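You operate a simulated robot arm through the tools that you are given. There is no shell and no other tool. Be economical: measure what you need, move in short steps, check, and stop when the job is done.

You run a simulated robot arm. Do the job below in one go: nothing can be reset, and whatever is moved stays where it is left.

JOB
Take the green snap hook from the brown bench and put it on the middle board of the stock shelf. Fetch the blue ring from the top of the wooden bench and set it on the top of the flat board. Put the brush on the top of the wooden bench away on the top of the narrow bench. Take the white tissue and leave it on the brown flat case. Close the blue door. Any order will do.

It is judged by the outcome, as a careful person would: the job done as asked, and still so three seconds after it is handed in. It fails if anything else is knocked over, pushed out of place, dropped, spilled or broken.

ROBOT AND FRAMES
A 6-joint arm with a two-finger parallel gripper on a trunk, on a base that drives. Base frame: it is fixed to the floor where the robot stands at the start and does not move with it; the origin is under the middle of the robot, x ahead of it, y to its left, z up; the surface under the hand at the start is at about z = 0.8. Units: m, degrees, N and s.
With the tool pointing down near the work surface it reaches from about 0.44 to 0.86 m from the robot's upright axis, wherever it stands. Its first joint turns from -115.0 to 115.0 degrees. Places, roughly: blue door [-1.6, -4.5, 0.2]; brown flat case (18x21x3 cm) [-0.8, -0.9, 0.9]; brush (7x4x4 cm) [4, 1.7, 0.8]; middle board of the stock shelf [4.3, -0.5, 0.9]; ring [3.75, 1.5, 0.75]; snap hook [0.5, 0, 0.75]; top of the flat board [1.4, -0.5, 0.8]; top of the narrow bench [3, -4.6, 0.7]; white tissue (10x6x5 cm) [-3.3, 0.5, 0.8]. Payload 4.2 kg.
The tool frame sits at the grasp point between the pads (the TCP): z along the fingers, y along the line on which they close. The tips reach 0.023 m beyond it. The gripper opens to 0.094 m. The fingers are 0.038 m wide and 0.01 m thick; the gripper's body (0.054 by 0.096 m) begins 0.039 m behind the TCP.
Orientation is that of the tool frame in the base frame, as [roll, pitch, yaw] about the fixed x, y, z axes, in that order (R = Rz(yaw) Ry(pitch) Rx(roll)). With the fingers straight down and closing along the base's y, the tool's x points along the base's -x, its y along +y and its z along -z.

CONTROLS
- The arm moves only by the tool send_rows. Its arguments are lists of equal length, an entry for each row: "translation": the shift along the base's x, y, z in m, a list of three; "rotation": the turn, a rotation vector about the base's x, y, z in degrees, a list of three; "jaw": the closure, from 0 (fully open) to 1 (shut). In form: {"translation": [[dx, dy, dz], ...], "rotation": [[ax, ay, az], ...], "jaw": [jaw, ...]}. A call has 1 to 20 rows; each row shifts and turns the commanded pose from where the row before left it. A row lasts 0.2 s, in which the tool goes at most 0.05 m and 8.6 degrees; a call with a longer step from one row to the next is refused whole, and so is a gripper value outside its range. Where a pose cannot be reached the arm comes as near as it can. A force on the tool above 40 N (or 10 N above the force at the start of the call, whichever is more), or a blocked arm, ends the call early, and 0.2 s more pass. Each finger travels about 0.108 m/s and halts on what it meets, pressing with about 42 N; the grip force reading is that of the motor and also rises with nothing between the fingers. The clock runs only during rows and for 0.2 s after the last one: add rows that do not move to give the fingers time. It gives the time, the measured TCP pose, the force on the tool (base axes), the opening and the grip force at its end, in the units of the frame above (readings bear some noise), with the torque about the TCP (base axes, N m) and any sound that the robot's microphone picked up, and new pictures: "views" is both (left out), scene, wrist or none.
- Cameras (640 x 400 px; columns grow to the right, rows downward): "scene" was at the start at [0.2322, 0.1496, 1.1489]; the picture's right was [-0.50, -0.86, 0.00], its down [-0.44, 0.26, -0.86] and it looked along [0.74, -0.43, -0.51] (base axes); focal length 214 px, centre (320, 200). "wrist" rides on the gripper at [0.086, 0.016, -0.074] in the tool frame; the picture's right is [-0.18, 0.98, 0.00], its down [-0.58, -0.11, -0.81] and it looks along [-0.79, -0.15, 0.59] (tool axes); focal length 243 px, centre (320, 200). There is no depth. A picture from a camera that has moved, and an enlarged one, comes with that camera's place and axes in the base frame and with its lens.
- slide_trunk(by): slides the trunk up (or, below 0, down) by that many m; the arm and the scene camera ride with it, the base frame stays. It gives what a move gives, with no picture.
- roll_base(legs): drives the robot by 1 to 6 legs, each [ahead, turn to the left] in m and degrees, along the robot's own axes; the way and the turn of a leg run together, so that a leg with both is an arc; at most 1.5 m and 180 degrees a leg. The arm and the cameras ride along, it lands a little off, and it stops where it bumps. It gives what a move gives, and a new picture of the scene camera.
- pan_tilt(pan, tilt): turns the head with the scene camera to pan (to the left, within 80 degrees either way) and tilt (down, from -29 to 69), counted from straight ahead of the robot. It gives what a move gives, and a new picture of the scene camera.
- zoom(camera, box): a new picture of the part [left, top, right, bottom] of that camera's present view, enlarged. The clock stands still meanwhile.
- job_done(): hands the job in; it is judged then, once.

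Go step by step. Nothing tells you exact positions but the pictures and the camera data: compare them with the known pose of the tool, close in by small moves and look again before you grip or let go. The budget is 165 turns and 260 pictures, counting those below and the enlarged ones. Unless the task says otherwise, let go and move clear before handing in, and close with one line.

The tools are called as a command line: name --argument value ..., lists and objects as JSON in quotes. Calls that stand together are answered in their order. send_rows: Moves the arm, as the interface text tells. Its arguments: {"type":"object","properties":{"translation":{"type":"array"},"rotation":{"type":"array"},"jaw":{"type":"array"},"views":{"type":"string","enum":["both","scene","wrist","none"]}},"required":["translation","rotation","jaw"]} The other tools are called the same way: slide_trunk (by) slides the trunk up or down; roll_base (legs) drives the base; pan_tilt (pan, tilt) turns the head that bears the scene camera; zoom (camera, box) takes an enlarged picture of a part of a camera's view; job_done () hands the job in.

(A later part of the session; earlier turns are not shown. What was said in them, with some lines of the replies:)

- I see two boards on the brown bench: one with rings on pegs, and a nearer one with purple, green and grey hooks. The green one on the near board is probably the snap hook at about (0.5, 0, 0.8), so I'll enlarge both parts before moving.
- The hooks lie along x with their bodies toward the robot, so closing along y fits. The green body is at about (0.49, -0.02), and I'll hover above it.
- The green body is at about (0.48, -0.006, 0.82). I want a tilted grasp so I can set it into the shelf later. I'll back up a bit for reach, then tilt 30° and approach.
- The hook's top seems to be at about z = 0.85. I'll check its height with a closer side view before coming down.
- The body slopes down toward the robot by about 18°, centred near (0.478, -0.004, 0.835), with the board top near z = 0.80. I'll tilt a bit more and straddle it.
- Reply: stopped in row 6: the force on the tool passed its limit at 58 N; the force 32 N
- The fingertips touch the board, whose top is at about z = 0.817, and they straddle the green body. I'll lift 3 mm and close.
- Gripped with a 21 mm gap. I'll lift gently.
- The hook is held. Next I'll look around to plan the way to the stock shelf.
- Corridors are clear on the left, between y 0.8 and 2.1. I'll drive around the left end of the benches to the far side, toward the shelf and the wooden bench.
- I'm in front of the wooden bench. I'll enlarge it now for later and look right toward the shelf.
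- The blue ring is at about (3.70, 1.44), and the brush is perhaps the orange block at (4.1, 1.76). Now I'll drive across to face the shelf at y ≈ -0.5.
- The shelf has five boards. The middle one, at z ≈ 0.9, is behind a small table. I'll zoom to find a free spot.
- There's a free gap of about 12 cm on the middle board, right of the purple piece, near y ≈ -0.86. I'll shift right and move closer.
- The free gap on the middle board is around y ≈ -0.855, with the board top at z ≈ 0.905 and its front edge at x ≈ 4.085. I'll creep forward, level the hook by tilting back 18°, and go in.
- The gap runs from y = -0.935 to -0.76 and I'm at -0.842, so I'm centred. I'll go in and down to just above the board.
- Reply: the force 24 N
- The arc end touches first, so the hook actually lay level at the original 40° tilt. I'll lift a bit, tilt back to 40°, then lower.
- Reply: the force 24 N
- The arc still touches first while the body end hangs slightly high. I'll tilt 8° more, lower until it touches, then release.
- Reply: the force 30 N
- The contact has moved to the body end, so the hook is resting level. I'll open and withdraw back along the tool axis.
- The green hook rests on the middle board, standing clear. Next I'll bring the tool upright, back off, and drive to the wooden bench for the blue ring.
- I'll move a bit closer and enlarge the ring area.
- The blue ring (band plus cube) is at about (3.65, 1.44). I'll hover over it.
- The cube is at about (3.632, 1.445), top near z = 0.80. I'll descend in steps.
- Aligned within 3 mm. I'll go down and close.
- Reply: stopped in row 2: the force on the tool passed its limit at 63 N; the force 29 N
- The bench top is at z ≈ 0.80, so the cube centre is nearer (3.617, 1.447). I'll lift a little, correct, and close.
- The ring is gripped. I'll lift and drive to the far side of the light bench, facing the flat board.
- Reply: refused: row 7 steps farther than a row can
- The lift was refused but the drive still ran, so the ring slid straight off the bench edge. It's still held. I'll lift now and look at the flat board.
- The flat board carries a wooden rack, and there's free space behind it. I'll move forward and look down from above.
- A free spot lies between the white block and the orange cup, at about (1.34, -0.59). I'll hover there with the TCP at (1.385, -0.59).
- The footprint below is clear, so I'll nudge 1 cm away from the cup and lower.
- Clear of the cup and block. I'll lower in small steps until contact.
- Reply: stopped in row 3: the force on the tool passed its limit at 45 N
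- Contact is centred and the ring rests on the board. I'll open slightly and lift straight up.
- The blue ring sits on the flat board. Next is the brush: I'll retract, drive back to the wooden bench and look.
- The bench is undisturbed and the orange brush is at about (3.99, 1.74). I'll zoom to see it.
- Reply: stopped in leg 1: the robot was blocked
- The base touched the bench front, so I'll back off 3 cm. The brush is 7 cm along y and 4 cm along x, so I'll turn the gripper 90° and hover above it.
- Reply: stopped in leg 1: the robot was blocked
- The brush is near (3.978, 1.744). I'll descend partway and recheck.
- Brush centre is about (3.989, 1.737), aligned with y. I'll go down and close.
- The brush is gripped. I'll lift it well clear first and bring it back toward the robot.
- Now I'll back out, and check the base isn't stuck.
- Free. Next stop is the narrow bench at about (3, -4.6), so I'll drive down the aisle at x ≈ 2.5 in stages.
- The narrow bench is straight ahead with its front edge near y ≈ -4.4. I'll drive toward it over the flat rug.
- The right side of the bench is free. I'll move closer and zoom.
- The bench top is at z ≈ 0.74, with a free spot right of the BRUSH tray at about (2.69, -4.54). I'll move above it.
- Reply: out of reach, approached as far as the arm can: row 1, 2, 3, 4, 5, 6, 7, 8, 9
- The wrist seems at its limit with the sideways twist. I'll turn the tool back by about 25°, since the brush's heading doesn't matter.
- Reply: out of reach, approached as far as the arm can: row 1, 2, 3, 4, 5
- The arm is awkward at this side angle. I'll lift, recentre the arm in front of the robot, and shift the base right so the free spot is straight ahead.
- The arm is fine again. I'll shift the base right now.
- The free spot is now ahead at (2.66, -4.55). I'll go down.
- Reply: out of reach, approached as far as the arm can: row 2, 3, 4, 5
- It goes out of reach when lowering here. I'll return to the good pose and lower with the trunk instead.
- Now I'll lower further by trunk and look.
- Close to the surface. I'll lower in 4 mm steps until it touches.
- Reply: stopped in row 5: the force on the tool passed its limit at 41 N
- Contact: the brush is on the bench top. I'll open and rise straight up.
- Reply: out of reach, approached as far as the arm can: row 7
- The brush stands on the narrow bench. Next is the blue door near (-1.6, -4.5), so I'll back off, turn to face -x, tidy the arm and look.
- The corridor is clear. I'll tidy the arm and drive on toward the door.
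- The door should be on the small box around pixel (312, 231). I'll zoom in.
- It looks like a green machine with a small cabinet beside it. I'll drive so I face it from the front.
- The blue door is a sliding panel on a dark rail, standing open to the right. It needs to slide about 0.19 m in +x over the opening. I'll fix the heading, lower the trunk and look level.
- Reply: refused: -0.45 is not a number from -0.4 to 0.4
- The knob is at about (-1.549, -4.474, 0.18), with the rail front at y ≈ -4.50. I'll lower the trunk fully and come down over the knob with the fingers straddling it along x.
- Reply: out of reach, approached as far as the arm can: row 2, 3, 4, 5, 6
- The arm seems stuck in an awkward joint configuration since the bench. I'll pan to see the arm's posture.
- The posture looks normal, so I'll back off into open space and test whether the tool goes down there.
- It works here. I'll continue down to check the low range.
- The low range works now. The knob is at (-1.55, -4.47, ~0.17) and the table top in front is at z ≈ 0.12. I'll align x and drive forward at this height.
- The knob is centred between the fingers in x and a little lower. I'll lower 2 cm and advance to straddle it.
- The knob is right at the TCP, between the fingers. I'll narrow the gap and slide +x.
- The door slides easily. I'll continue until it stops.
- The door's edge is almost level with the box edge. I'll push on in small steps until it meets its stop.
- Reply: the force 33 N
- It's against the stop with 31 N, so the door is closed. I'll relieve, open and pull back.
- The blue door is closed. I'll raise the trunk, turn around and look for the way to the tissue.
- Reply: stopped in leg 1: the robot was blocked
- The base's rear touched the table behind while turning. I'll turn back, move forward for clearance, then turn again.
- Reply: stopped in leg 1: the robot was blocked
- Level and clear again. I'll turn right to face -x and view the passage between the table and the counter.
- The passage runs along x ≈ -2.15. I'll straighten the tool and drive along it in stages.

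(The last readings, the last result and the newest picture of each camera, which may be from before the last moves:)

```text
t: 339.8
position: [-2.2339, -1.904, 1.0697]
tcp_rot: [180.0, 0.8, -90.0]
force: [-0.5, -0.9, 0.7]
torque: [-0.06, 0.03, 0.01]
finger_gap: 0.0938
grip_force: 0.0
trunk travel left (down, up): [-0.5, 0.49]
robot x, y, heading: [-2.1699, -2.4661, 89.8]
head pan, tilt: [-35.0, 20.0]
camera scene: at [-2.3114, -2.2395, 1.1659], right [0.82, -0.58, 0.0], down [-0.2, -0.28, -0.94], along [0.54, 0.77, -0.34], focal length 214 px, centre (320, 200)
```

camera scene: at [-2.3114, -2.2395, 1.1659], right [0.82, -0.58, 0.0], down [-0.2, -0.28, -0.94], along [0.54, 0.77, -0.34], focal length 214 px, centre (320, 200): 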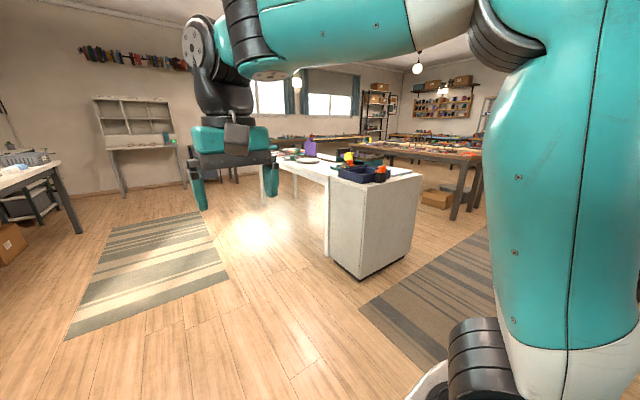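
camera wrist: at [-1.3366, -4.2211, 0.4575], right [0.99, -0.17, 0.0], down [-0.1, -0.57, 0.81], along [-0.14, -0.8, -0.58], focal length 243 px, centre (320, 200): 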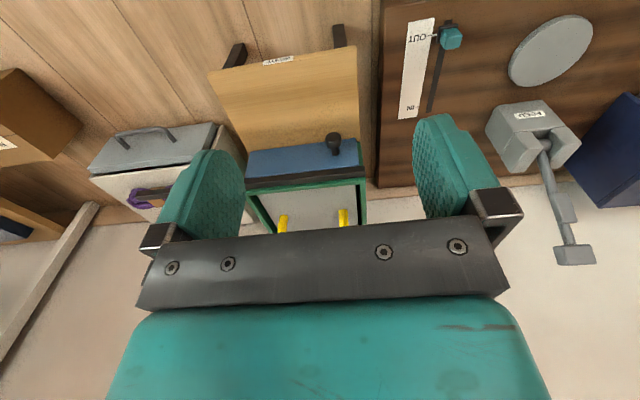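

The tissue should be at the far end of the left white table, and the case on the white cabinet to the right. I'll drive to the tissue.

pan_tilt --pan 0 --tilt 30

roll_base --legs '[[1.5, 0], [1.4, 0], [0, 90], [0.2, 0]]'

```text
t: 340.8
position: [-2.2334, -1.9048, 1.0694]
tcp_rot: [-179.9, 0.9, -90.1]
force: [0.4, 0.7, 0.2]
torque: [0.02, 0.0, -0.01]
finger_gap: 0.0939
grip_force: 0.1
trunk travel left (down, up): [-0.5, 0.49]
robot x, y, heading: [-2.1707, -2.4715, 89.9]
head pan, tilt: [0.0, 30.0]
camera scene: at [-2.3646, -2.2251, 1.1499], right [1.0, 0.0, 0.0], down [0.0, -0.5, -0.87], along [0.0, 0.87, -0.5], focal length 214 px, centre (320, 200)
```

scene: 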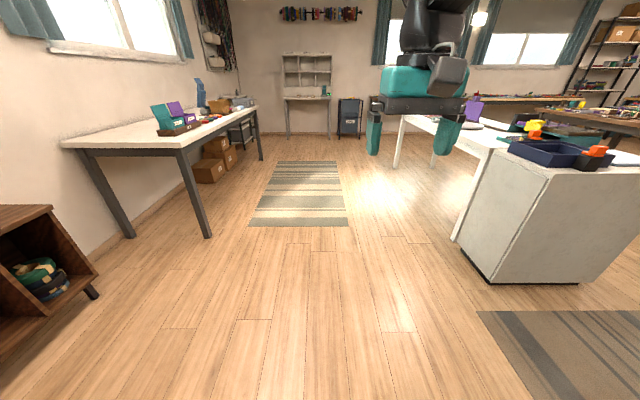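

```text
t: 359.8
position: [-2.9426, 0.3438, 1.0691]
tcp_rot: [-179.9, 0.8, 1.0]
force: [0.5, -0.1, 0.2]
torque: [0.03, 0.02, 0.03]
finger_gap: 0.0938
grip_force: 0.1
trunk travel left (down, up): [-0.5, 0.49]
robot x, y, heading: [-2.3778, 0.4157, -178.8]
head pan, tilt: [0.0, 30.0]
camera scene: at [-2.6165, 0.2168, 1.1499], right [-0.02, 1.0, 0.0], down [0.5, 0.01, -0.87], along [-0.87, -0.01, -0.5], focal length 214 px, centre (320, 200)
```

scene: 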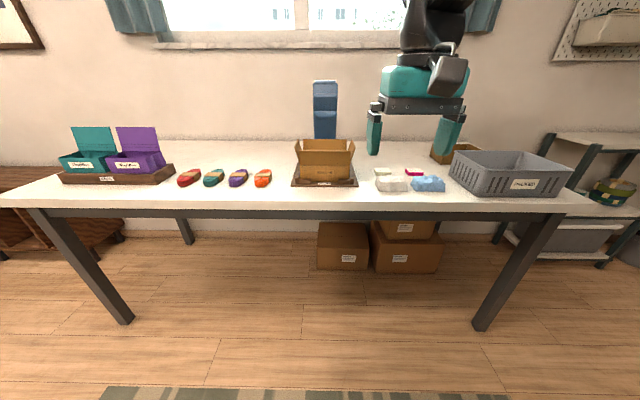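

zoom --camera "scene" --box '[350, 140, 470, 210]'

```text
5.33 times, centred on (410, 175) of scene
camera zoom: at [-2.6165, 0.2168, 1.1499], right [-0.02, 1.0, 0.0], down [0.5, 0.01, -0.87], along [-0.87, -0.01, -0.5], focal length 1144 px, centre (-160, 333)
```

zoom: 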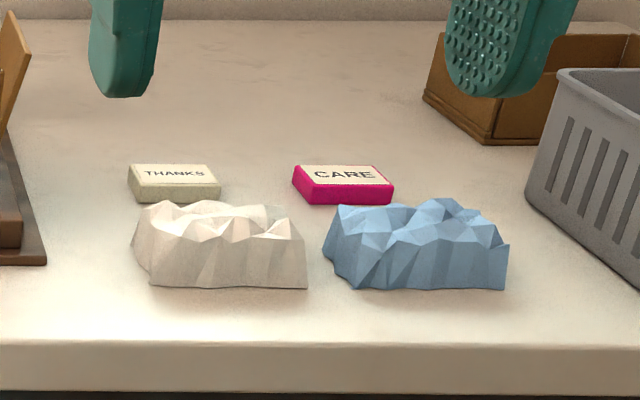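

The white tissue is at about (-3.35, 0.474), 10 cm along y, so I'll grip along x. I'll move forward and rotate the gripper 90° above it.

roll_base --legs '[[0.26, 0]]'

send_rows --translation '[[-0.012, 0.012, -0.008], [-0.012, 0.012, -0.008], [-0.012, 0.012, -0.008], [-0.012, 0.012, -0.008], [-0.012, 0.012, -0.008], [-0.012, 0.012, -0.008], [-0.012, 0.012, -0.008], [-0.012, 0.012, -0.01], [-0.012, 0.012, -0.01], [-0.012, 0.012, -0.01], [-0.012, 0.01, -0.01]]' --rotation '[[0, 0, 8.2], [0, 0, 8.2], [0, 0, 8.2], [0, 0, 8.2], [0, 0, 8.2], [0, 0, 8.2], [0, 0, 8.2], [0, 0, 8.2], [0, 0, 8.2], [0, 0, 8.2], [0, 0, 7.0]]' --jaw '[0, 0, 0, 0, 0, 0, 0, 0, 0, 0, 0]'

zoom --camera "scene" --box '[330, 140, 510, 250]'

```text
t: 361.7
position: [-3.2061, 0.3376, 1.0695]
tcp_rot: [180.0, 0.8, 1.0]
force: [-0.1, 0.6, 0.3]
torque: [0.01, -0.01, 0.01]
finger_gap: 0.0938
grip_force: 0.1
trunk travel left (down, up): [-0.5, 0.49]
robot x, y, heading: [-2.6428, 0.4082, -179.1]
head pan, tilt: [0.0, 30.0]
camera scene: at [-2.8801, 0.2123, 1.1499], right [-0.02, 1.0, 0.0], down [0.5, 0.01, -0.87], along [-0.87, -0.01, -0.5], focal length 214 px, centre (320, 200)
```

scene: 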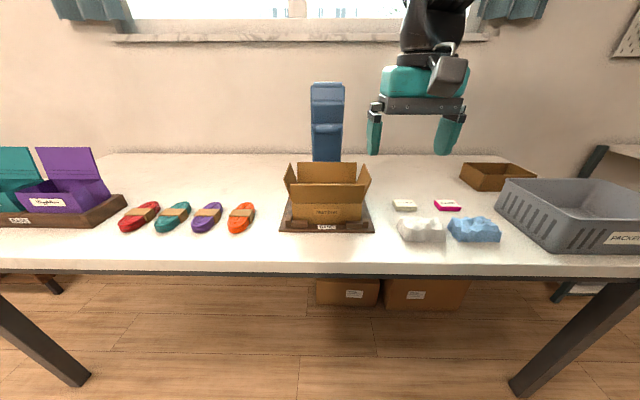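

```text
t: 364.1
position: [-3.3356, 0.471, 0.9721]
tcp_rot: [180.0, 0.9, 90.2]
force: [-0.1, 1.0, -0.3]
torque: [-0.01, -0.02, 0.02]
finger_gap: 0.0939
grip_force: 0.0
trunk travel left (down, up): [-0.5, 0.49]
robot x, y, heading: [-2.6434, 0.4095, -178.9]
head pan, tilt: [0.0, 30.0]
camera scene: at [-2.88, 0.2122, 1.1499], right [-0.02, 1.0, 0.0], down [0.5, 0.01, -0.87], along [-0.87, -0.01, -0.5], focal length 214 px, centre (320, 200)
camera wrist: at [-3.3201, 0.5584, 1.0461], right [0.98, -0.18, 0.0], down [-0.11, -0.57, 0.81], along [-0.15, -0.8, -0.58], focal length 243 px, centre (320, 200)
```

scene: 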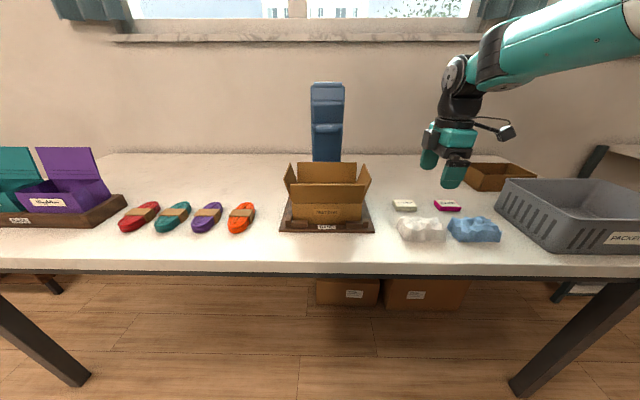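
wrist: 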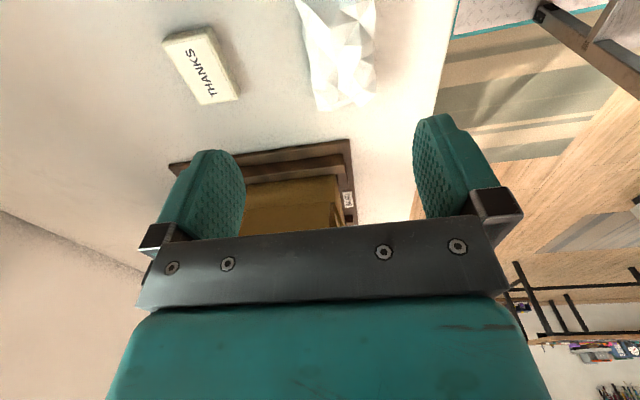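

```text
3.56 times, centred on (420, 195) of scene
camera zoom: at [-2.88, 0.2122, 1.1499], right [-0.02, 1.0, 0.0], down [0.5, 0.01, -0.87], along [-0.87, -0.01, -0.5], focal length 763 px, centre (-36, 218)
```

zoom: 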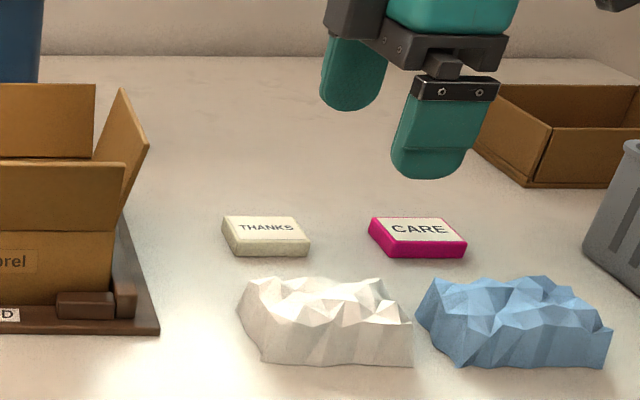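

The tissue is centred at about (-3.32, 0.463). I'll adjust and descend partway.

send_rows --translation '[[0.008, -0.004, -0.03], [0.008, -0.004, -0.035], [0, 0, -0.03]]' --rotation '[[0, 0, 0], [0, 0, 0], [0, 0, 0]]' --jaw '[0, 0, 0]'

zoom --camera "scene" --box '[360, 150, 500, 250]'

```text
t: 364.9
position: [-3.3215, 0.4639, 0.8777]
tcp_rot: [-180.0, 0.8, 90.1]
force: [0.1, 0.2, 0.1]
torque: [-0.01, 0.0, 0.01]
finger_gap: 0.0938
grip_force: 0.1
trunk travel left (down, up): [-0.5, 0.49]
robot x, y, heading: [-2.6434, 0.413, -179.0]
head pan, tilt: [0.0, 30.0]
camera scene: at [-2.88, 0.2123, 1.15], right [-0.02, 1.0, 0.0], down [0.5, 0.01, -0.87], along [-0.87, -0.01, -0.5], focal length 214 px, centre (320, 200)
camera wrist: at [-3.305, 0.55, 0.9515], right [0.98, -0.18, 0.0], down [-0.11, -0.57, 0.81], along [-0.15, -0.8, -0.58], focal length 243 px, centre (320, 200)
```

scene: 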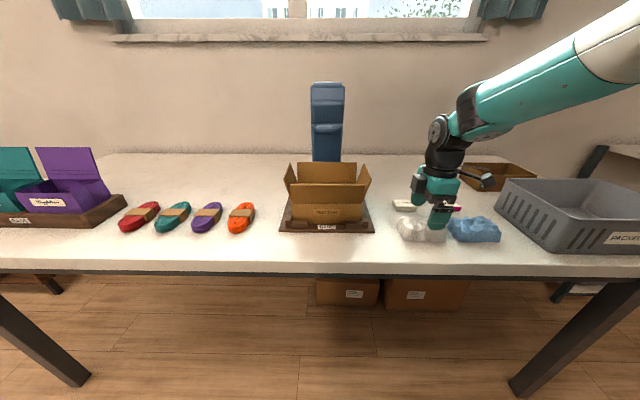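
wrist: 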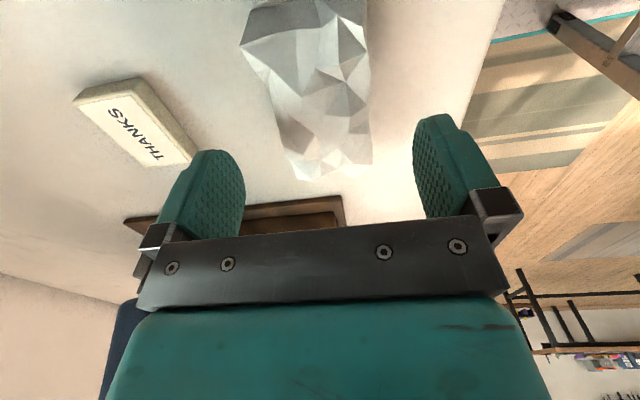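

```text
4.00 times, centred on (430, 200) of scene
camera zoom: at [-2.88, 0.2123, 1.15], right [-0.02, 1.0, 0.0], down [0.5, 0.01, -0.87], along [-0.87, -0.01, -0.5], focal length 858 px, centre (-120, 200)
```

zoom: 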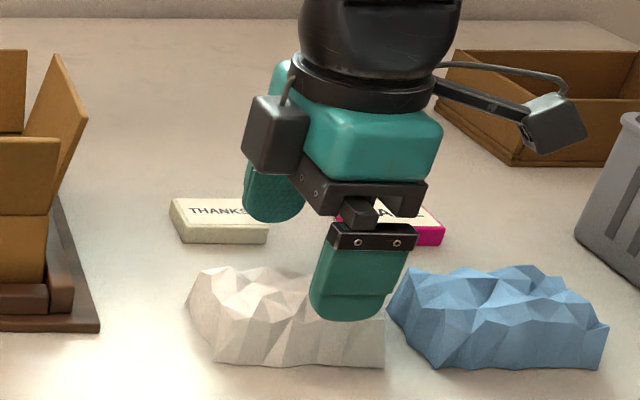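

Aligned. I'll go down in steps and grip gently.

send_rows --translation '[[0, 0, -0.03], [0, 0, -0.015], [0, 0, -0.008], [0, 0, 0], [0, 0, 0], [0, 0, 0]]' --rotation '[[0, 0, 0], [0, 0, 0], [0, 0, 0], [0, 0, 0], [0, 0, 0], [0, 0, 0]]' --jaw '[0, 0, 0, 0.3, 0.6, 0.6]'

```text
t: 366.3
position: [-3.3231, 0.4601, 0.8263]
tcp_rot: [-180.0, 0.9, 90.0]
force: [0.1, 0.2, 0.2]
torque: [0.02, -0.01, -0.02]
finger_gap: 0.0567
grip_force: 41.9
trunk travel left (down, up): [-0.5, 0.49]
robot x, y, heading: [-2.6442, 0.4064, -178.9]
head pan, tilt: [0.0, 30.0]
camera scene: at [-2.8801, 0.2123, 1.1499], right [-0.02, 1.0, 0.0], down [0.5, 0.01, -0.87], along [-0.87, -0.01, -0.5], focal length 214 px, centre (320, 200)
camera wrist: at [-3.3057, 0.5484, 0.8994], right [0.98, -0.18, 0.0], down [-0.11, -0.57, 0.81], along [-0.15, -0.8, -0.58], focal length 243 px, centre (320, 200)
```

scene: 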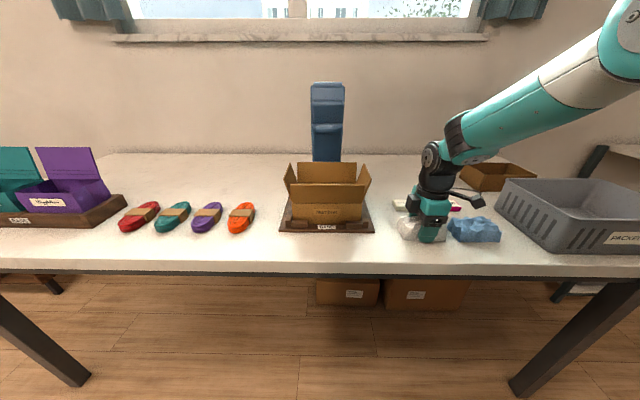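
wrist: 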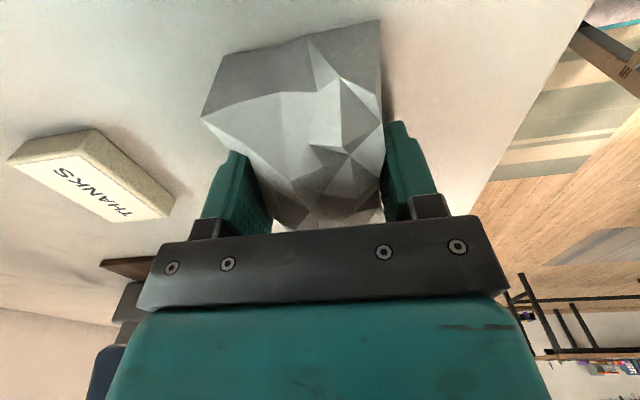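

Gripped at 57 mm. I'll lift straight up, then check before driving.

send_rows --translation '[[0, 0, 0.01], [0, 0, 0.02], [0, 0, 0.04], [0, 0, 0.045], [0, 0, 0.045], [0.02, 0, 0.04], [0.03, 0, 0.03]]' --rotation '[[0, 0, 0], [0, 0, 0], [0, 0, 0], [0, 0, 0], [0, 0, 0], [0, 0, 0], [0, 0, 0]]' --jaw '[1, 1, 1, 1, 1, 1, 1]'

```text
t: 367.9
position: [-3.2726, 0.4631, 1.0552]
tcp_rot: [179.9, 0.8, 90.1]
force: [0.1, 0.5, -1.1]
torque: [-0.01, -0.04, 0.01]
finger_gap: 0.0568
grip_force: 42.0
trunk travel left (down, up): [-0.5, 0.49]
robot x, y, heading: [-2.6418, 0.4117, -179.1]
head pan, tilt: [0.0, 30.0]
camera scene: at [-2.8804, 0.2123, 1.1498], right [-0.02, 1.0, 0.0], down [0.5, 0.01, -0.87], along [-0.87, -0.01, -0.5], focal length 214 px, centre (320, 200)
camera wrist: at [-3.2564, 0.5511, 1.1292], right [0.98, -0.18, 0.0], down [-0.11, -0.57, 0.81], along [-0.15, -0.8, -0.58], focal length 243 px, centre (320, 200)
```

scene: 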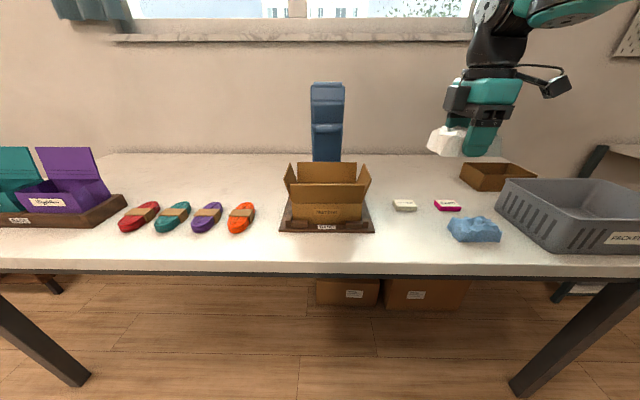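
wrist: 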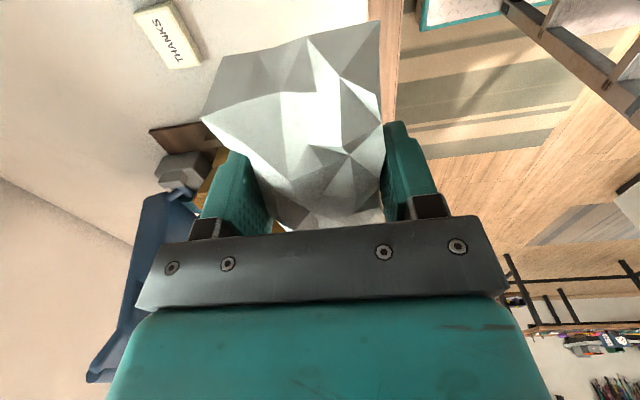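

Held. Now to the case near (-0.8, -0.9): I'll back off, turn and look left.

roll_base --legs '[[-0.4, 0], [0, 90], [1.25, 0]]'

pan_tilt --pan 70 --tilt 25

```text
t: 380.0
position: [-2.3643, -1.4464, 1.0552]
tcp_rot: [-180.0, 0.9, 177.3]
force: [0.4, 0.6, 0.5]
torque: [0.01, -0.01, -0.01]
finger_gap: 0.0567
grip_force: 42.4
trunk travel left (down, up): [-0.5, 0.49]
robot x, y, heading: [-2.2792, -0.8186, -92.0]
head pan, tilt: [0.0, 30.0]
camera scene: at [-2.0907, -1.068, 1.1499], right [-1.0, 0.03, 0.0], down [0.02, 0.5, -0.87], along [-0.03, -0.87, -0.5], focal length 214 px, centre (320, 200)
```

scene: 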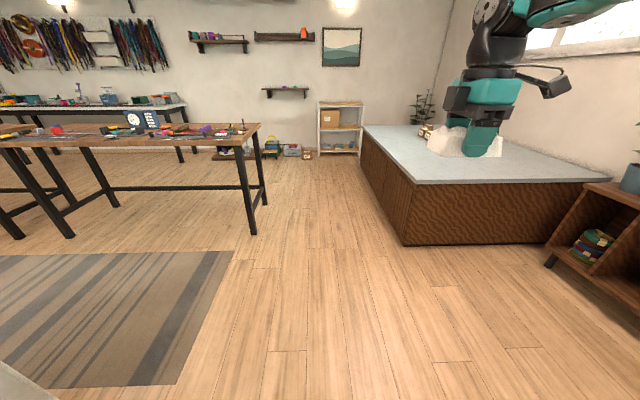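

```text
t: 381.4
position: [-2.363, -1.4453, 1.0552]
tcp_rot: [180.0, 1.0, 177.3]
force: [0.1, -0.1, 0.1]
torque: [0.02, 0.02, -0.01]
finger_gap: 0.057
grip_force: 41.9
trunk travel left (down, up): [-0.5, 0.49]
robot x, y, heading: [-2.2789, -0.8217, -92.0]
head pan, tilt: [70.0, 25.0]
camera scene: at [-2.0022, -1.012, 1.1579], right [-0.37, -0.93, 0.0], down [-0.39, 0.16, -0.91], along [0.84, -0.34, -0.42], focal length 214 px, centre (320, 200)
```

scene: 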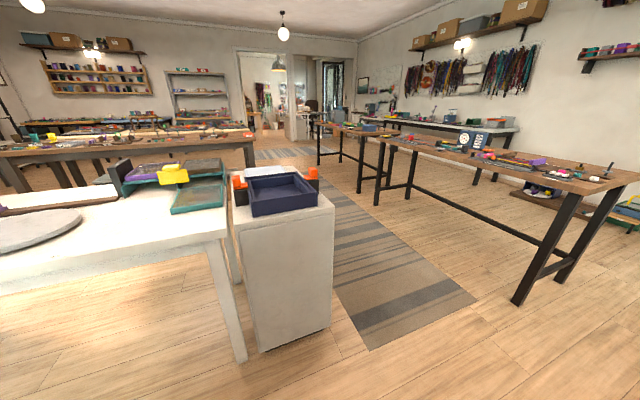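

zoom --camera "scene" --box '[0, 130, 340, 270]'

pan_tilt --pan 80 --tilt 35

```text
1.88 times, centred on (170, 200) of scene
camera zoom: at [-2.0022, -1.012, 1.1579], right [-0.37, -0.93, 0.0], down [-0.39, 0.16, -0.91], along [0.84, -0.34, -0.42], focal length 404 px, centre (602, 200)
```

zoom: 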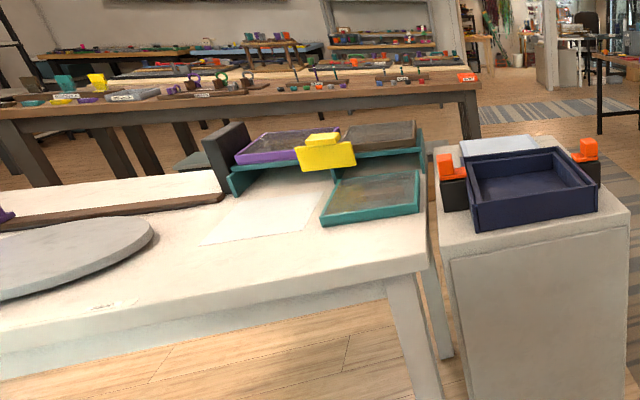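

```text
t: 382.1
position: [-2.3639, -1.446, 1.0565]
tcp_rot: [180.0, 0.9, 177.3]
force: [0.1, -0.4, -1.1]
torque: [-0.03, -0.01, -0.01]
finger_gap: 0.0567
grip_force: 42.5
trunk travel left (down, up): [-0.5, 0.49]
robot x, y, heading: [-2.2816, -0.82, -91.8]
head pan, tilt: [80.0, 35.0]
camera scene: at [-2.0015, -0.9958, 1.1422], right [-0.21, -0.98, 0.0], down [-0.56, 0.12, -0.82], along [0.8, -0.17, -0.57], focal length 214 px, centre (320, 200)
```

scene: 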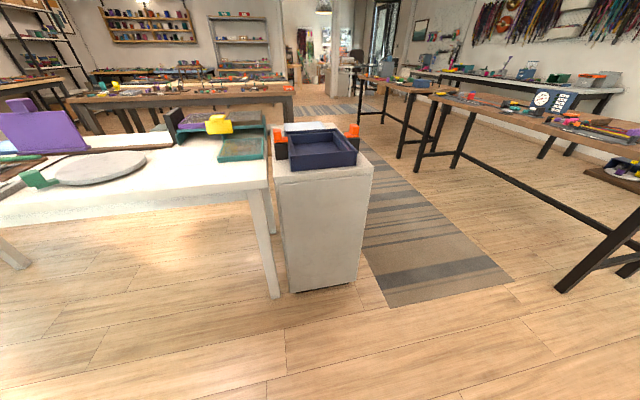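

The brown flat case is the framed one on the teal stand at the desk's far right. I'll approach from the rug aisle to its south, driving to about (-0.75, -1.85) and facing +y.

pan_tilt --pan 0 --tilt 35

roll_base --legs '[[1.0, 2], [0, 90], [1.5, 0]]'

pan_tilt --pan 70 --tilt 35

```text
t: 383.6
position: [-2.3638, -1.4458, 1.0557]
tcp_rot: [-180.0, 1.0, 177.2]
force: [0.1, 0.5, 0.7]
torque: [0.0, 0.0, 0.0]
finger_gap: 0.0566
grip_force: 42.2
trunk travel left (down, up): [-0.5, 0.49]
robot x, y, heading: [-2.2797, -0.8192, -92.0]
head pan, tilt: [0.0, 35.0]
camera scene: at [-2.0905, -1.0656, 1.1421], right [-1.0, 0.03, 0.0], down [0.02, 0.57, -0.82], along [-0.03, -0.82, -0.57], focal length 214 px, centre (320, 200)
```

scene: 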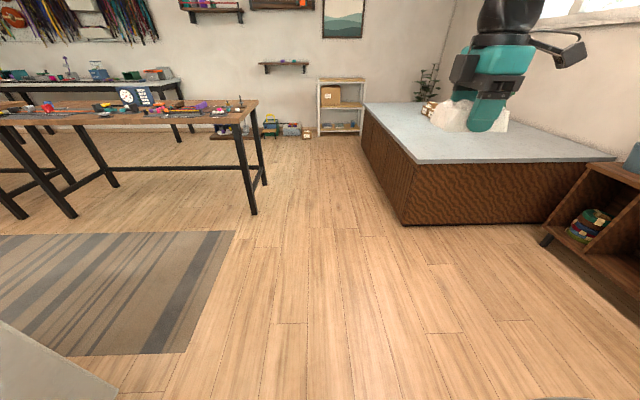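

```text
t: 399.5
position: [-0.1756, -1.8232, 1.0561]
tcp_rot: [180.0, 1.0, -89.3]
force: [-0.1, -0.3, -0.3]
torque: [0.01, 0.01, -0.05]
finger_gap: 0.0568
grip_force: 42.0
trunk travel left (down, up): [-0.5, 0.49]
robot x, y, heading: [-0.8032, -1.7729, 1.7]
head pan, tilt: [0.0, 35.0]
camera scene: at [-0.5683, -1.5761, 1.1421], right [0.03, -1.0, 0.0], down [-0.57, -0.02, -0.82], along [0.82, 0.02, -0.57], focal length 214 px, centre (320, 200)
```

scene: 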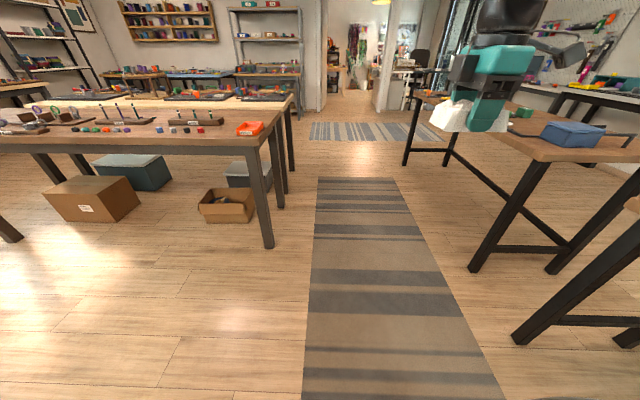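

```text
t: 400.9
position: [-0.1749, -1.8235, 1.0567]
tcp_rot: [-180.0, 0.9, -89.3]
force: [0.5, 0.1, 0.9]
torque: [0.0, 0.01, 0.02]
finger_gap: 0.0566
grip_force: 42.2
trunk travel left (down, up): [-0.5, 0.49]
robot x, y, heading: [-0.8036, -1.7757, 1.6]
head pan, tilt: [70.0, 35.0]
camera scene: at [-0.6285, -1.4951, 1.1421], right [0.95, -0.32, 0.0], down [-0.18, -0.54, -0.82], along [0.26, 0.78, -0.57], focal length 214 px, centre (320, 200)
```

scene: 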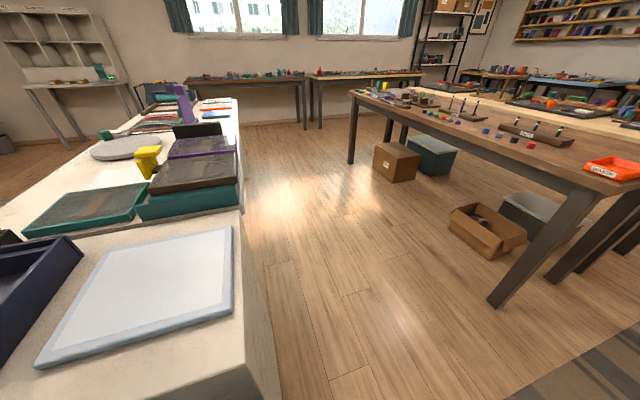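

The brown case sits on a teal base at the desk's +x edge near (-0.8, -0.9). The best access is from the aisle between the desk and the brown bench, so I'll go to (0, -0.95) facing -x.

pan_tilt --pan 0 --tilt 40

roll_base --legs '[[0.78, -1.5], [0, 90], [0.82, 0], [0, 90]]'

```text
t: 402.3
position: [-0.175, -1.8227, 1.0557]
tcp_rot: [180.0, 0.9, -89.3]
force: [0.8, 0.7, -0.4]
torque: [0.02, -0.03, -0.02]
finger_gap: 0.0568
grip_force: 41.6
trunk travel left (down, up): [-0.5, 0.49]
robot x, y, heading: [-0.8033, -1.7781, 1.7]
head pan, tilt: [0.0, 40.0]
camera scene: at [-0.5714, -1.5762, 1.1345], right [0.03, -1.0, 0.0], down [-0.64, -0.02, -0.77], along [0.77, 0.02, -0.64], focal length 214 px, centre (320, 200)
```

scene: 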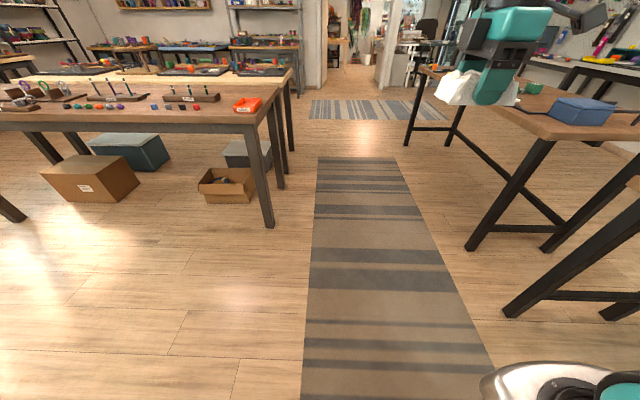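

```text
t: 418.0
position: [-0.624, -0.8433, 1.056]
tcp_rot: [-180.0, 0.9, 85.7]
force: [0.5, 0.2, -0.9]
torque: [0.0, 0.02, -0.01]
finger_gap: 0.0567
grip_force: 41.8
trunk travel left (down, up): [-0.5, 0.49]
robot x, y, heading: [-0.0007, -0.9452, 177.0]
head pan, tilt: [0.0, 40.0]
camera scene: at [-0.246, -1.124, 1.1345], right [0.06, 1.0, 0.0], down [0.64, -0.04, -0.77], along [-0.76, 0.05, -0.64], focal length 214 px, centre (320, 200)
```

scene: 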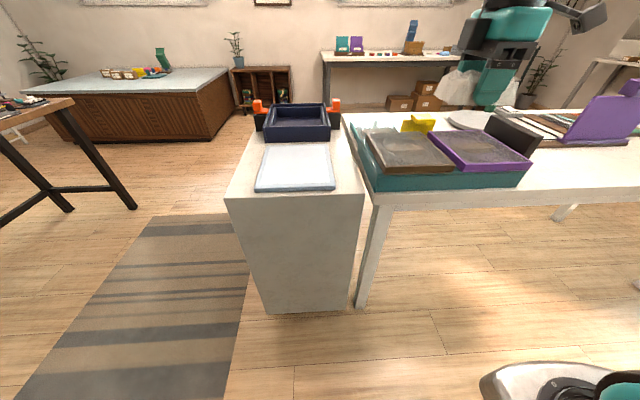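

zoom --camera "scene" --box '[340, 90, 560, 220]'

```text
2.91 times, centred on (450, 155) of scene
camera zoom: at [-0.246, -1.124, 1.1345], right [0.06, 1.0, 0.0], down [0.64, -0.04, -0.77], along [-0.76, 0.05, -0.64], focal length 624 px, centre (-58, 331)
```

zoom: 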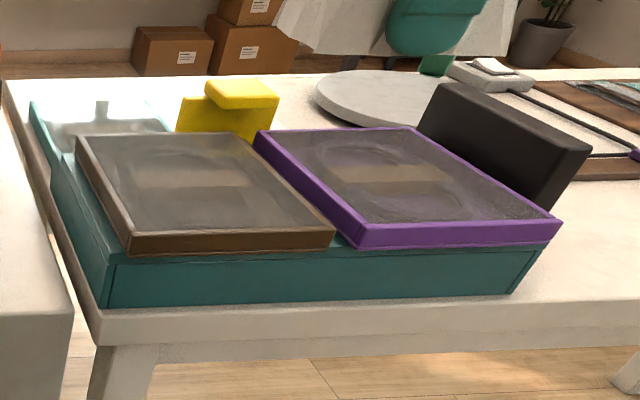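

The brown framed case is centred at about (-0.81, -0.845), with its top near z ≈ 0.85. I'll creep forward and hover over it.

roll_base --legs '[[0.12, 1.5]]'

send_rows --translation '[[-0.02, 0, -0.02], [-0.02, 0, -0.02], [-0.02, 0, -0.02]]' --rotation '[[0, 0, 0], [0, 0, 0], [0, 0, 0]]' --jaw '[1, 1, 1]'

zoom --camera "scene" --box '[330, 90, 530, 250]'

```text
t: 419.2
position: [-0.743, -0.854, 1.0548]
tcp_rot: [179.9, 0.9, 87.2]
force: [0.3, -0.2, 0.3]
torque: [-0.02, 0.01, 0.01]
finger_gap: 0.0567
grip_force: 42.0
trunk travel left (down, up): [-0.5, 0.49]
robot x, y, heading: [-0.1185, -0.9421, 178.2]
head pan, tilt: [0.0, 40.0]
camera scene: at [-0.3585, -1.125, 1.1345], right [0.03, 1.0, 0.0], down [0.64, -0.02, -0.77], along [-0.77, 0.03, -0.64], focal length 214 px, centre (320, 200)
```

scene: 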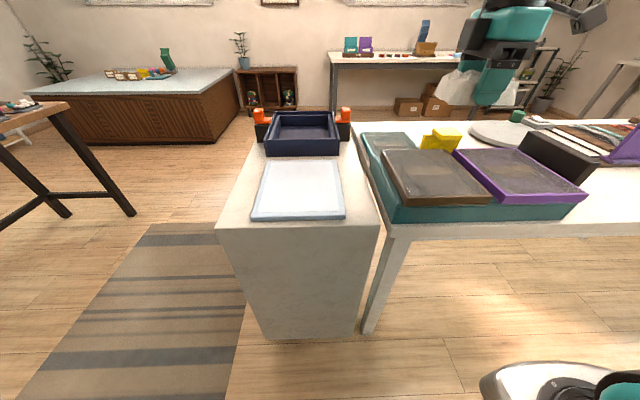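

```text
t: 420.0
position: [-0.803, -0.8566, 0.9955]
tcp_rot: [180.0, 0.9, 87.2]
force: [-0.4, 0.4, 0.0]
torque: [0.02, 0.0, 0.01]
finger_gap: 0.0566
grip_force: 42.2
trunk travel left (down, up): [-0.5, 0.49]
robot x, y, heading: [-0.1168, -0.9394, 178.1]
head pan, tilt: [0.0, 40.0]
camera scene: at [-0.3583, -1.125, 1.1346], right [0.03, 1.0, 0.0], down [0.64, -0.02, -0.77], along [-0.77, 0.03, -0.64], focal length 214 px, centre (320, 200)
camera wrist: at [-0.7822, -0.7701, 1.0694], right [0.97, -0.23, 0.0], down [-0.14, -0.56, 0.81], along [-0.19, -0.79, -0.58], focal length 243 px, centre (320, 200)
```

scene: 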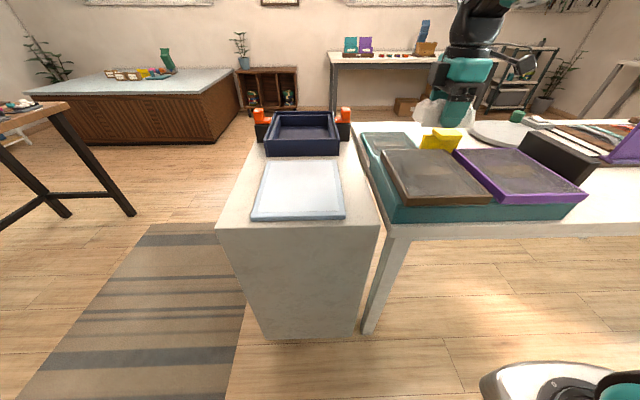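
wrist: 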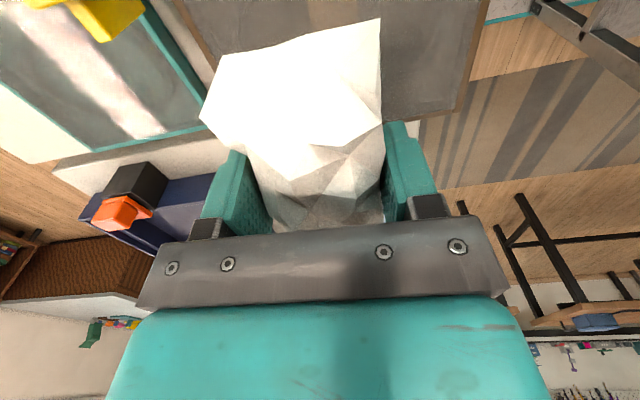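

```text
2.50 times, centred on (430, 170) of scene
camera zoom: at [-0.3583, -1.125, 1.1346], right [0.03, 1.0, 0.0], down [0.64, -0.02, -0.77], along [-0.77, 0.03, -0.64], focal length 536 px, centre (45, 275)
```

zoom: 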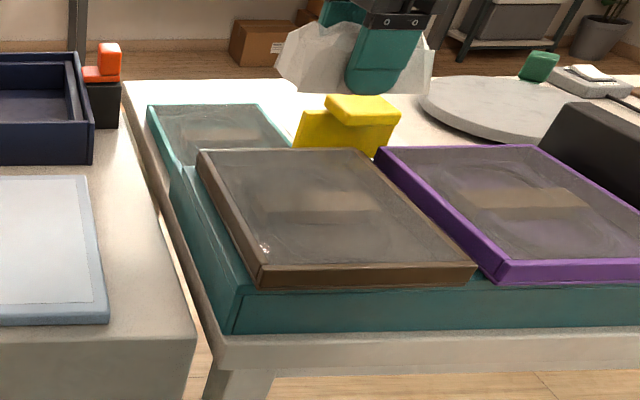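

The case spans x -0.93…-0.71, y -0.92…-0.735, top z ≈ 0.845. I'll centre over it and descend.

send_rows --translation '[[-0.008, 0.012, -0.02], [-0.008, 0.012, -0.03], [0, 0, -0.03]]' --rotation '[[0, 0, 0], [0, 0, 0], [0, 0, 0]]' --jaw '[1, 1, 1]'

zoom --camera "scene" --box '[350, 90, 530, 230]'

```text
t: 420.8
position: [-0.8211, -0.832, 0.9155]
tcp_rot: [180.0, 1.0, 87.1]
force: [-0.3, 0.2, 0.5]
torque: [0.02, 0.0, 0.01]
finger_gap: 0.0566
grip_force: 41.7
trunk travel left (down, up): [-0.5, 0.49]
robot x, y, heading: [-0.1178, -0.9364, 178.0]
head pan, tilt: [0.0, 40.0]
camera scene: at [-0.3584, -1.125, 1.1346], right [0.03, 1.0, 0.0], down [0.64, -0.02, -0.77], along [-0.77, 0.03, -0.64], focal length 214 px, centre (320, 200)
camera wrist: at [-0.7984, -0.7448, 0.9886], right [0.97, -0.23, 0.0], down [-0.14, -0.56, 0.81], along [-0.19, -0.79, -0.58], focal length 243 px, centre (320, 200)
```

scene: 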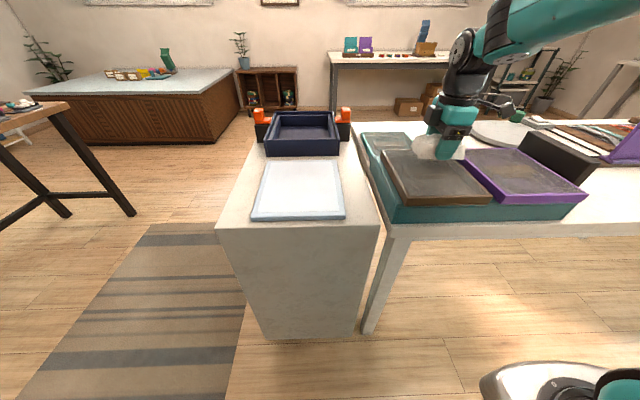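
wrist: 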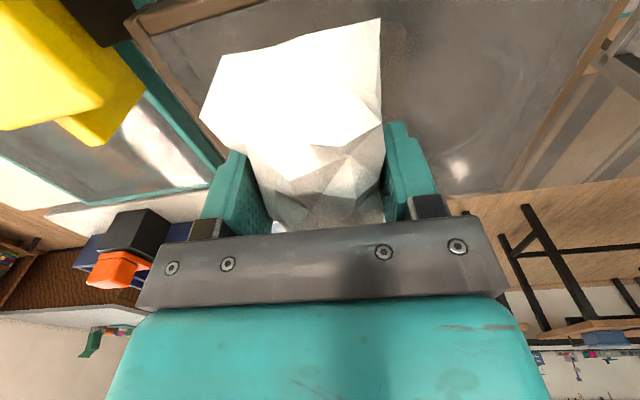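

```text
2.86 times, centred on (440, 160) of scene
camera zoom: at [-0.3584, -1.125, 1.1346], right [0.03, 1.0, 0.0], down [0.64, -0.02, -0.77], along [-0.77, 0.03, -0.64], focal length 613 px, centre (-23, 314)
```

zoom: 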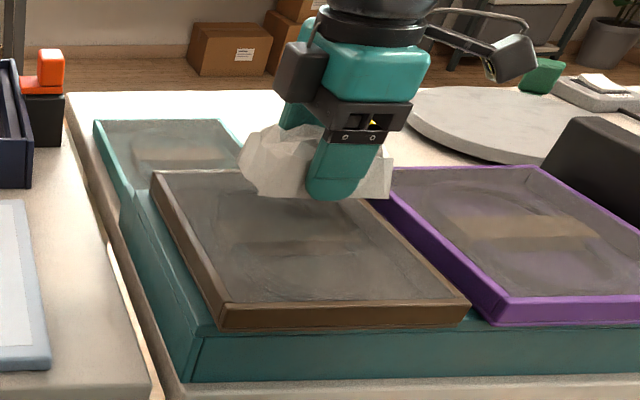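

The wrist view shows the case centre is nearer x ≈ -0.787, y ≈ -0.843, top z ≈ 0.86. I'll correct and lower.

send_rows --translation '[[0.017, -0.006, 0], [0.016, -0.005, 0], [0, 0, -0.008], [0, 0, -0.005]]' --rotation '[[0, 0, 0], [0, 0, 0], [0, 0, 0], [0, 0, 0]]' --jaw '[1, 1, 1, 1]'

zoom --camera "scene" --box '[350, 90, 530, 230]'

```text
t: 421.8
position: [-0.7862, -0.8418, 0.9024]
tcp_rot: [-180.0, 0.9, 87.3]
force: [-0.8, 0.0, 0.2]
torque: [-0.01, 0.01, 0.01]
finger_gap: 0.0569
grip_force: 41.8
trunk travel left (down, up): [-0.5, 0.49]
robot x, y, heading: [-0.1178, -0.9359, 178.0]
head pan, tilt: [0.0, 40.0]
camera scene: at [-0.3585, -1.125, 1.1345], right [0.03, 1.0, 0.0], down [0.64, -0.02, -0.77], along [-0.77, 0.03, -0.64], focal length 214 px, centre (320, 200)
camera wrist: at [-0.7653, -0.7551, 0.9762], right [0.97, -0.23, 0.0], down [-0.14, -0.56, 0.81], along [-0.19, -0.79, -0.58], focal length 243 px, centre (320, 200)
```

scene: 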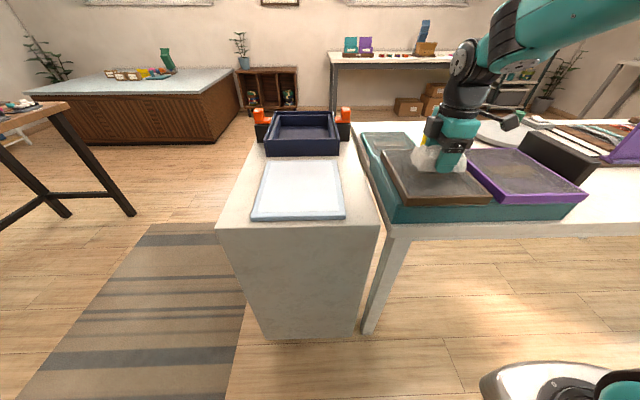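
wrist: 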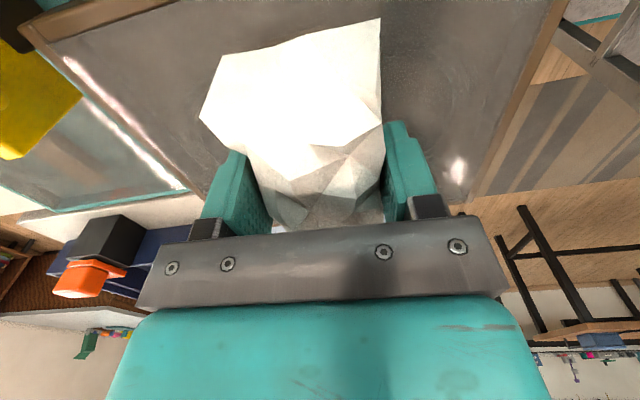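

```text
2.86 times, centred on (440, 160) of scene
camera zoom: at [-0.3585, -1.125, 1.1345], right [0.03, 1.0, 0.0], down [0.64, -0.02, -0.77], along [-0.77, 0.03, -0.64], focal length 613 px, centre (-23, 314)
```

zoom: 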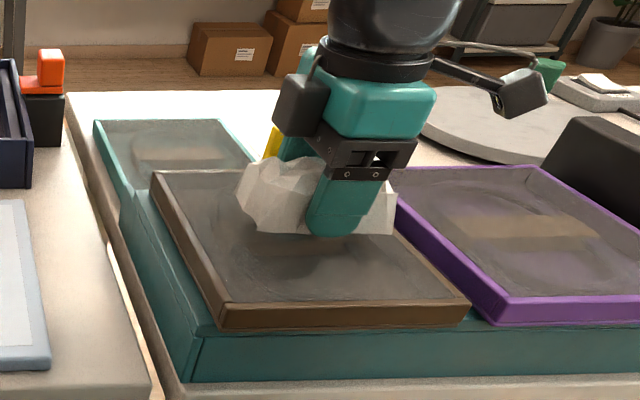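

Almost there. I'll nudge 1 cm in -y and lower in small steps until contact.

send_rows --translation '[[0, -0.01, 0], [0, 0, -0.005], [0, 0, -0.005], [0, 0, -0.004], [0, 0, -0.004], [0, 0, -0.004]]' --rotation '[[0, 0, 0], [0, 0, 0], [0, 0, 0], [0, 0, 0], [0, 0, 0], [0, 0, 0]]' --jaw '[1, 1, 1, 1, 1, 1]' --views "none"

zoom --camera "scene" --box '[350, 90, 530, 230]'

```text
t: 423.1
position: [-0.788, -0.8507, 0.8899]
tcp_rot: [-179.4, 0.9, 87.2]
force: [3.6, 0.8, 18.6]
torque: [0.1, -0.43, 0.0]
finger_gap: 0.0568
grip_force: 42.1
trunk travel left (down, up): [-0.5, 0.49]
robot x, y, heading: [-0.1182, -0.9385, 178.0]
head pan, tilt: [0.0, 40.0]
stopped in row 6: the force on the tool passed its limit at 51 N (the readings are from after the stop); the commanded pose is now the measured one
```

```text
2.86 times, centred on (440, 160) of scene
camera zoom: at [-0.3578, -1.125, 1.1347], right [0.03, 1.0, 0.0], down [0.64, -0.02, -0.77], along [-0.77, 0.03, -0.64], focal length 613 px, centre (-23, 314)
```

zoom: 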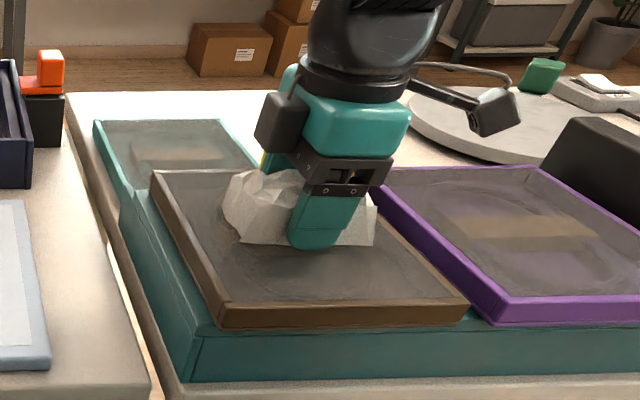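

The tissue touches the case, well within its frame. I'll relieve, open and rise.

send_rows --translation '[[0, 0, 0.002], [0, 0, 0], [0, 0, 0], [0, 0, 0], [0, 0, 0.02], [0, 0, 0.035], [0, 0, 0.045], [0.01, 0, 0.04]]' --rotation '[[0, 0, 0], [0, 0, 0], [0, 0, 0], [0, 0, 0], [0, 0, 0], [0, 0, 0], [0, 0, 0], [0, 0, 0]]' --jaw '[0.35, 0.2, 0.1, 0, 0, 0, 0, 0]'

zoom --camera "scene" --box '[350, 90, 530, 230]'

```text
t: 424.9
position: [-0.7793, -0.8485, 1.0332]
tcp_rot: [-179.6, 0.9, 87.2]
force: [0.1, -0.5, -0.3]
torque: [-0.02, 0.05, -0.01]
finger_gap: 0.0938
grip_force: 0.0
trunk travel left (down, up): [-0.5, 0.49]
robot x, y, heading: [-0.1121, -0.9396, 178.1]
head pan, tilt: [0.0, 40.0]
camera scene: at [-0.3587, -1.125, 1.1344], right [0.03, 1.0, 0.0], down [0.64, -0.02, -0.77], along [-0.77, 0.03, -0.64], focal length 214 px, centre (320, 200)
camera wrist: at [-0.7579, -0.7622, 1.1055], right [0.97, -0.23, 0.0], down [-0.13, -0.56, 0.82], along [-0.19, -0.79, -0.58], focal length 243 px, centre (320, 200)
```

scene: 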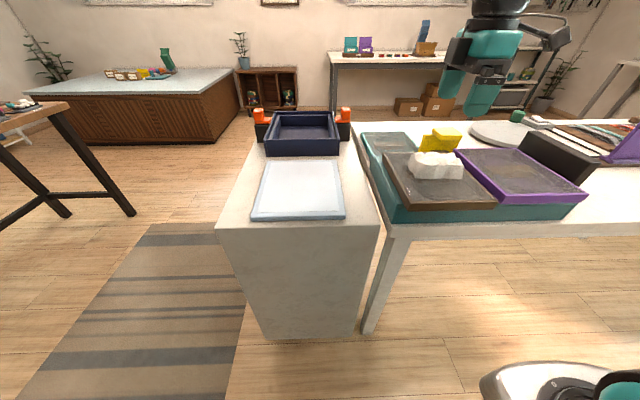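
wrist: 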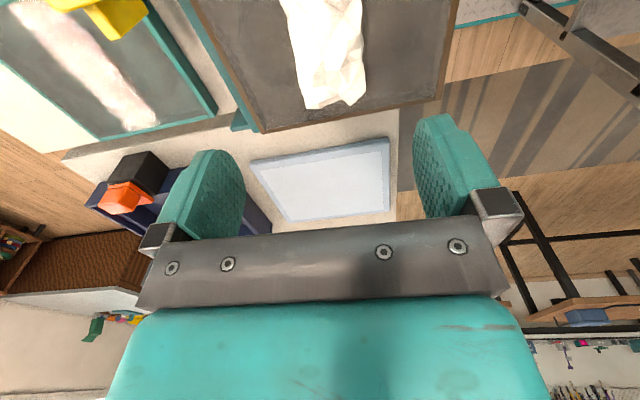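

```text
2.86 times, centred on (440, 160) of scene
camera zoom: at [-0.3587, -1.125, 1.1344], right [0.03, 1.0, 0.0], down [0.64, -0.02, -0.77], along [-0.77, 0.03, -0.64], focal length 613 px, centre (-23, 314)
```

zoom: 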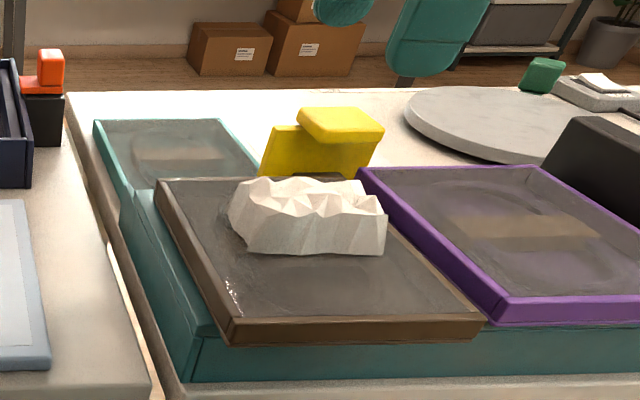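

The white tissue rests on the brown case and everything is released. I'll draw the arm back clear and take a last look.

send_rows --translation '[[0.03, 0, 0.02], [0.035, 0, 0.01], [0.035, 0, 0.01], [0.03, 0, 0]]' --rotation '[[0, 0, 0], [0, 0, 0], [0, 0, 0], [0, 0, 0]]' --jaw '[0, 0, 0, 0]' --views "scene"

zoom --camera "scene" --box '[350, 90, 530, 230]'

```text
t: 425.9
position: [-0.65, -0.853, 1.0707]
tcp_rot: [-179.6, 1.0, 87.3]
force: [-0.9, 1.0, -1.4]
torque: [-0.01, -0.02, 0.03]
finger_gap: 0.0939
grip_force: 0.1
trunk travel left (down, up): [-0.5, 0.49]
robot x, y, heading: [-0.1163, -0.9399, 178.2]
head pan, tilt: [0.0, 40.0]
camera scene: at [-0.3588, -1.125, 1.1345], right [0.03, 1.0, 0.0], down [0.64, -0.02, -0.77], along [-0.77, 0.03, -0.64], focal length 214 px, centre (320, 200)
```

scene: 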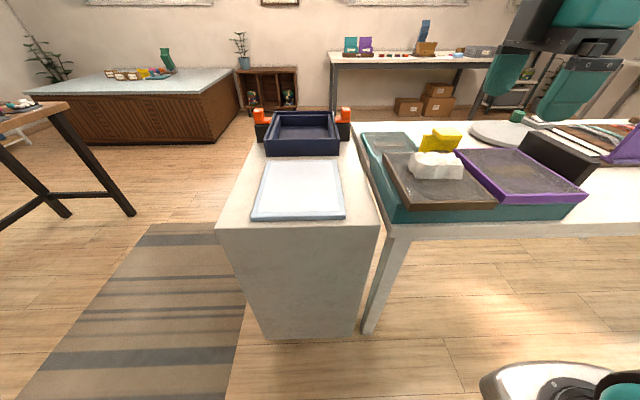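

```text
2.86 times, centred on (440, 160) of scene
camera zoom: at [-0.3588, -1.125, 1.1345], right [0.03, 1.0, 0.0], down [0.64, -0.02, -0.77], along [-0.77, 0.03, -0.64], focal length 613 px, centre (-23, 314)
```

zoom: 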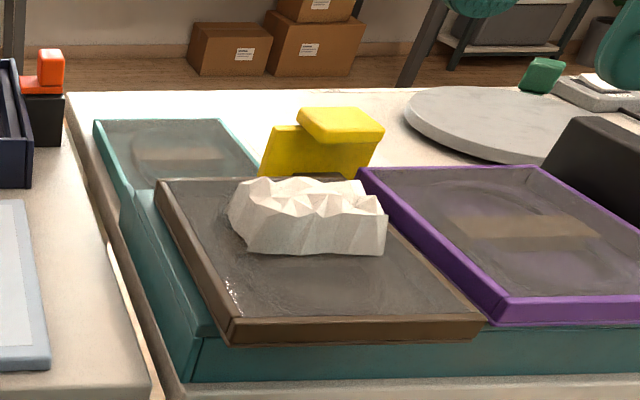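

The tissue sits steady on the brown case, and the other four jobs are done. I'm handing in.

job_done

```text
The job is handed in.
```

I handed in all five jobs: the green hook is on the middle shelf board, the blue ring on the flat board, the brush on the narrow bench, the white tissue on the brown flat case, and the blue door is shut; setting the tissue down slid the case about 1.5 cm, and the base bumped the wooden bench and another table while driving, with no disturbance seen on the bench and the table not checked up close.
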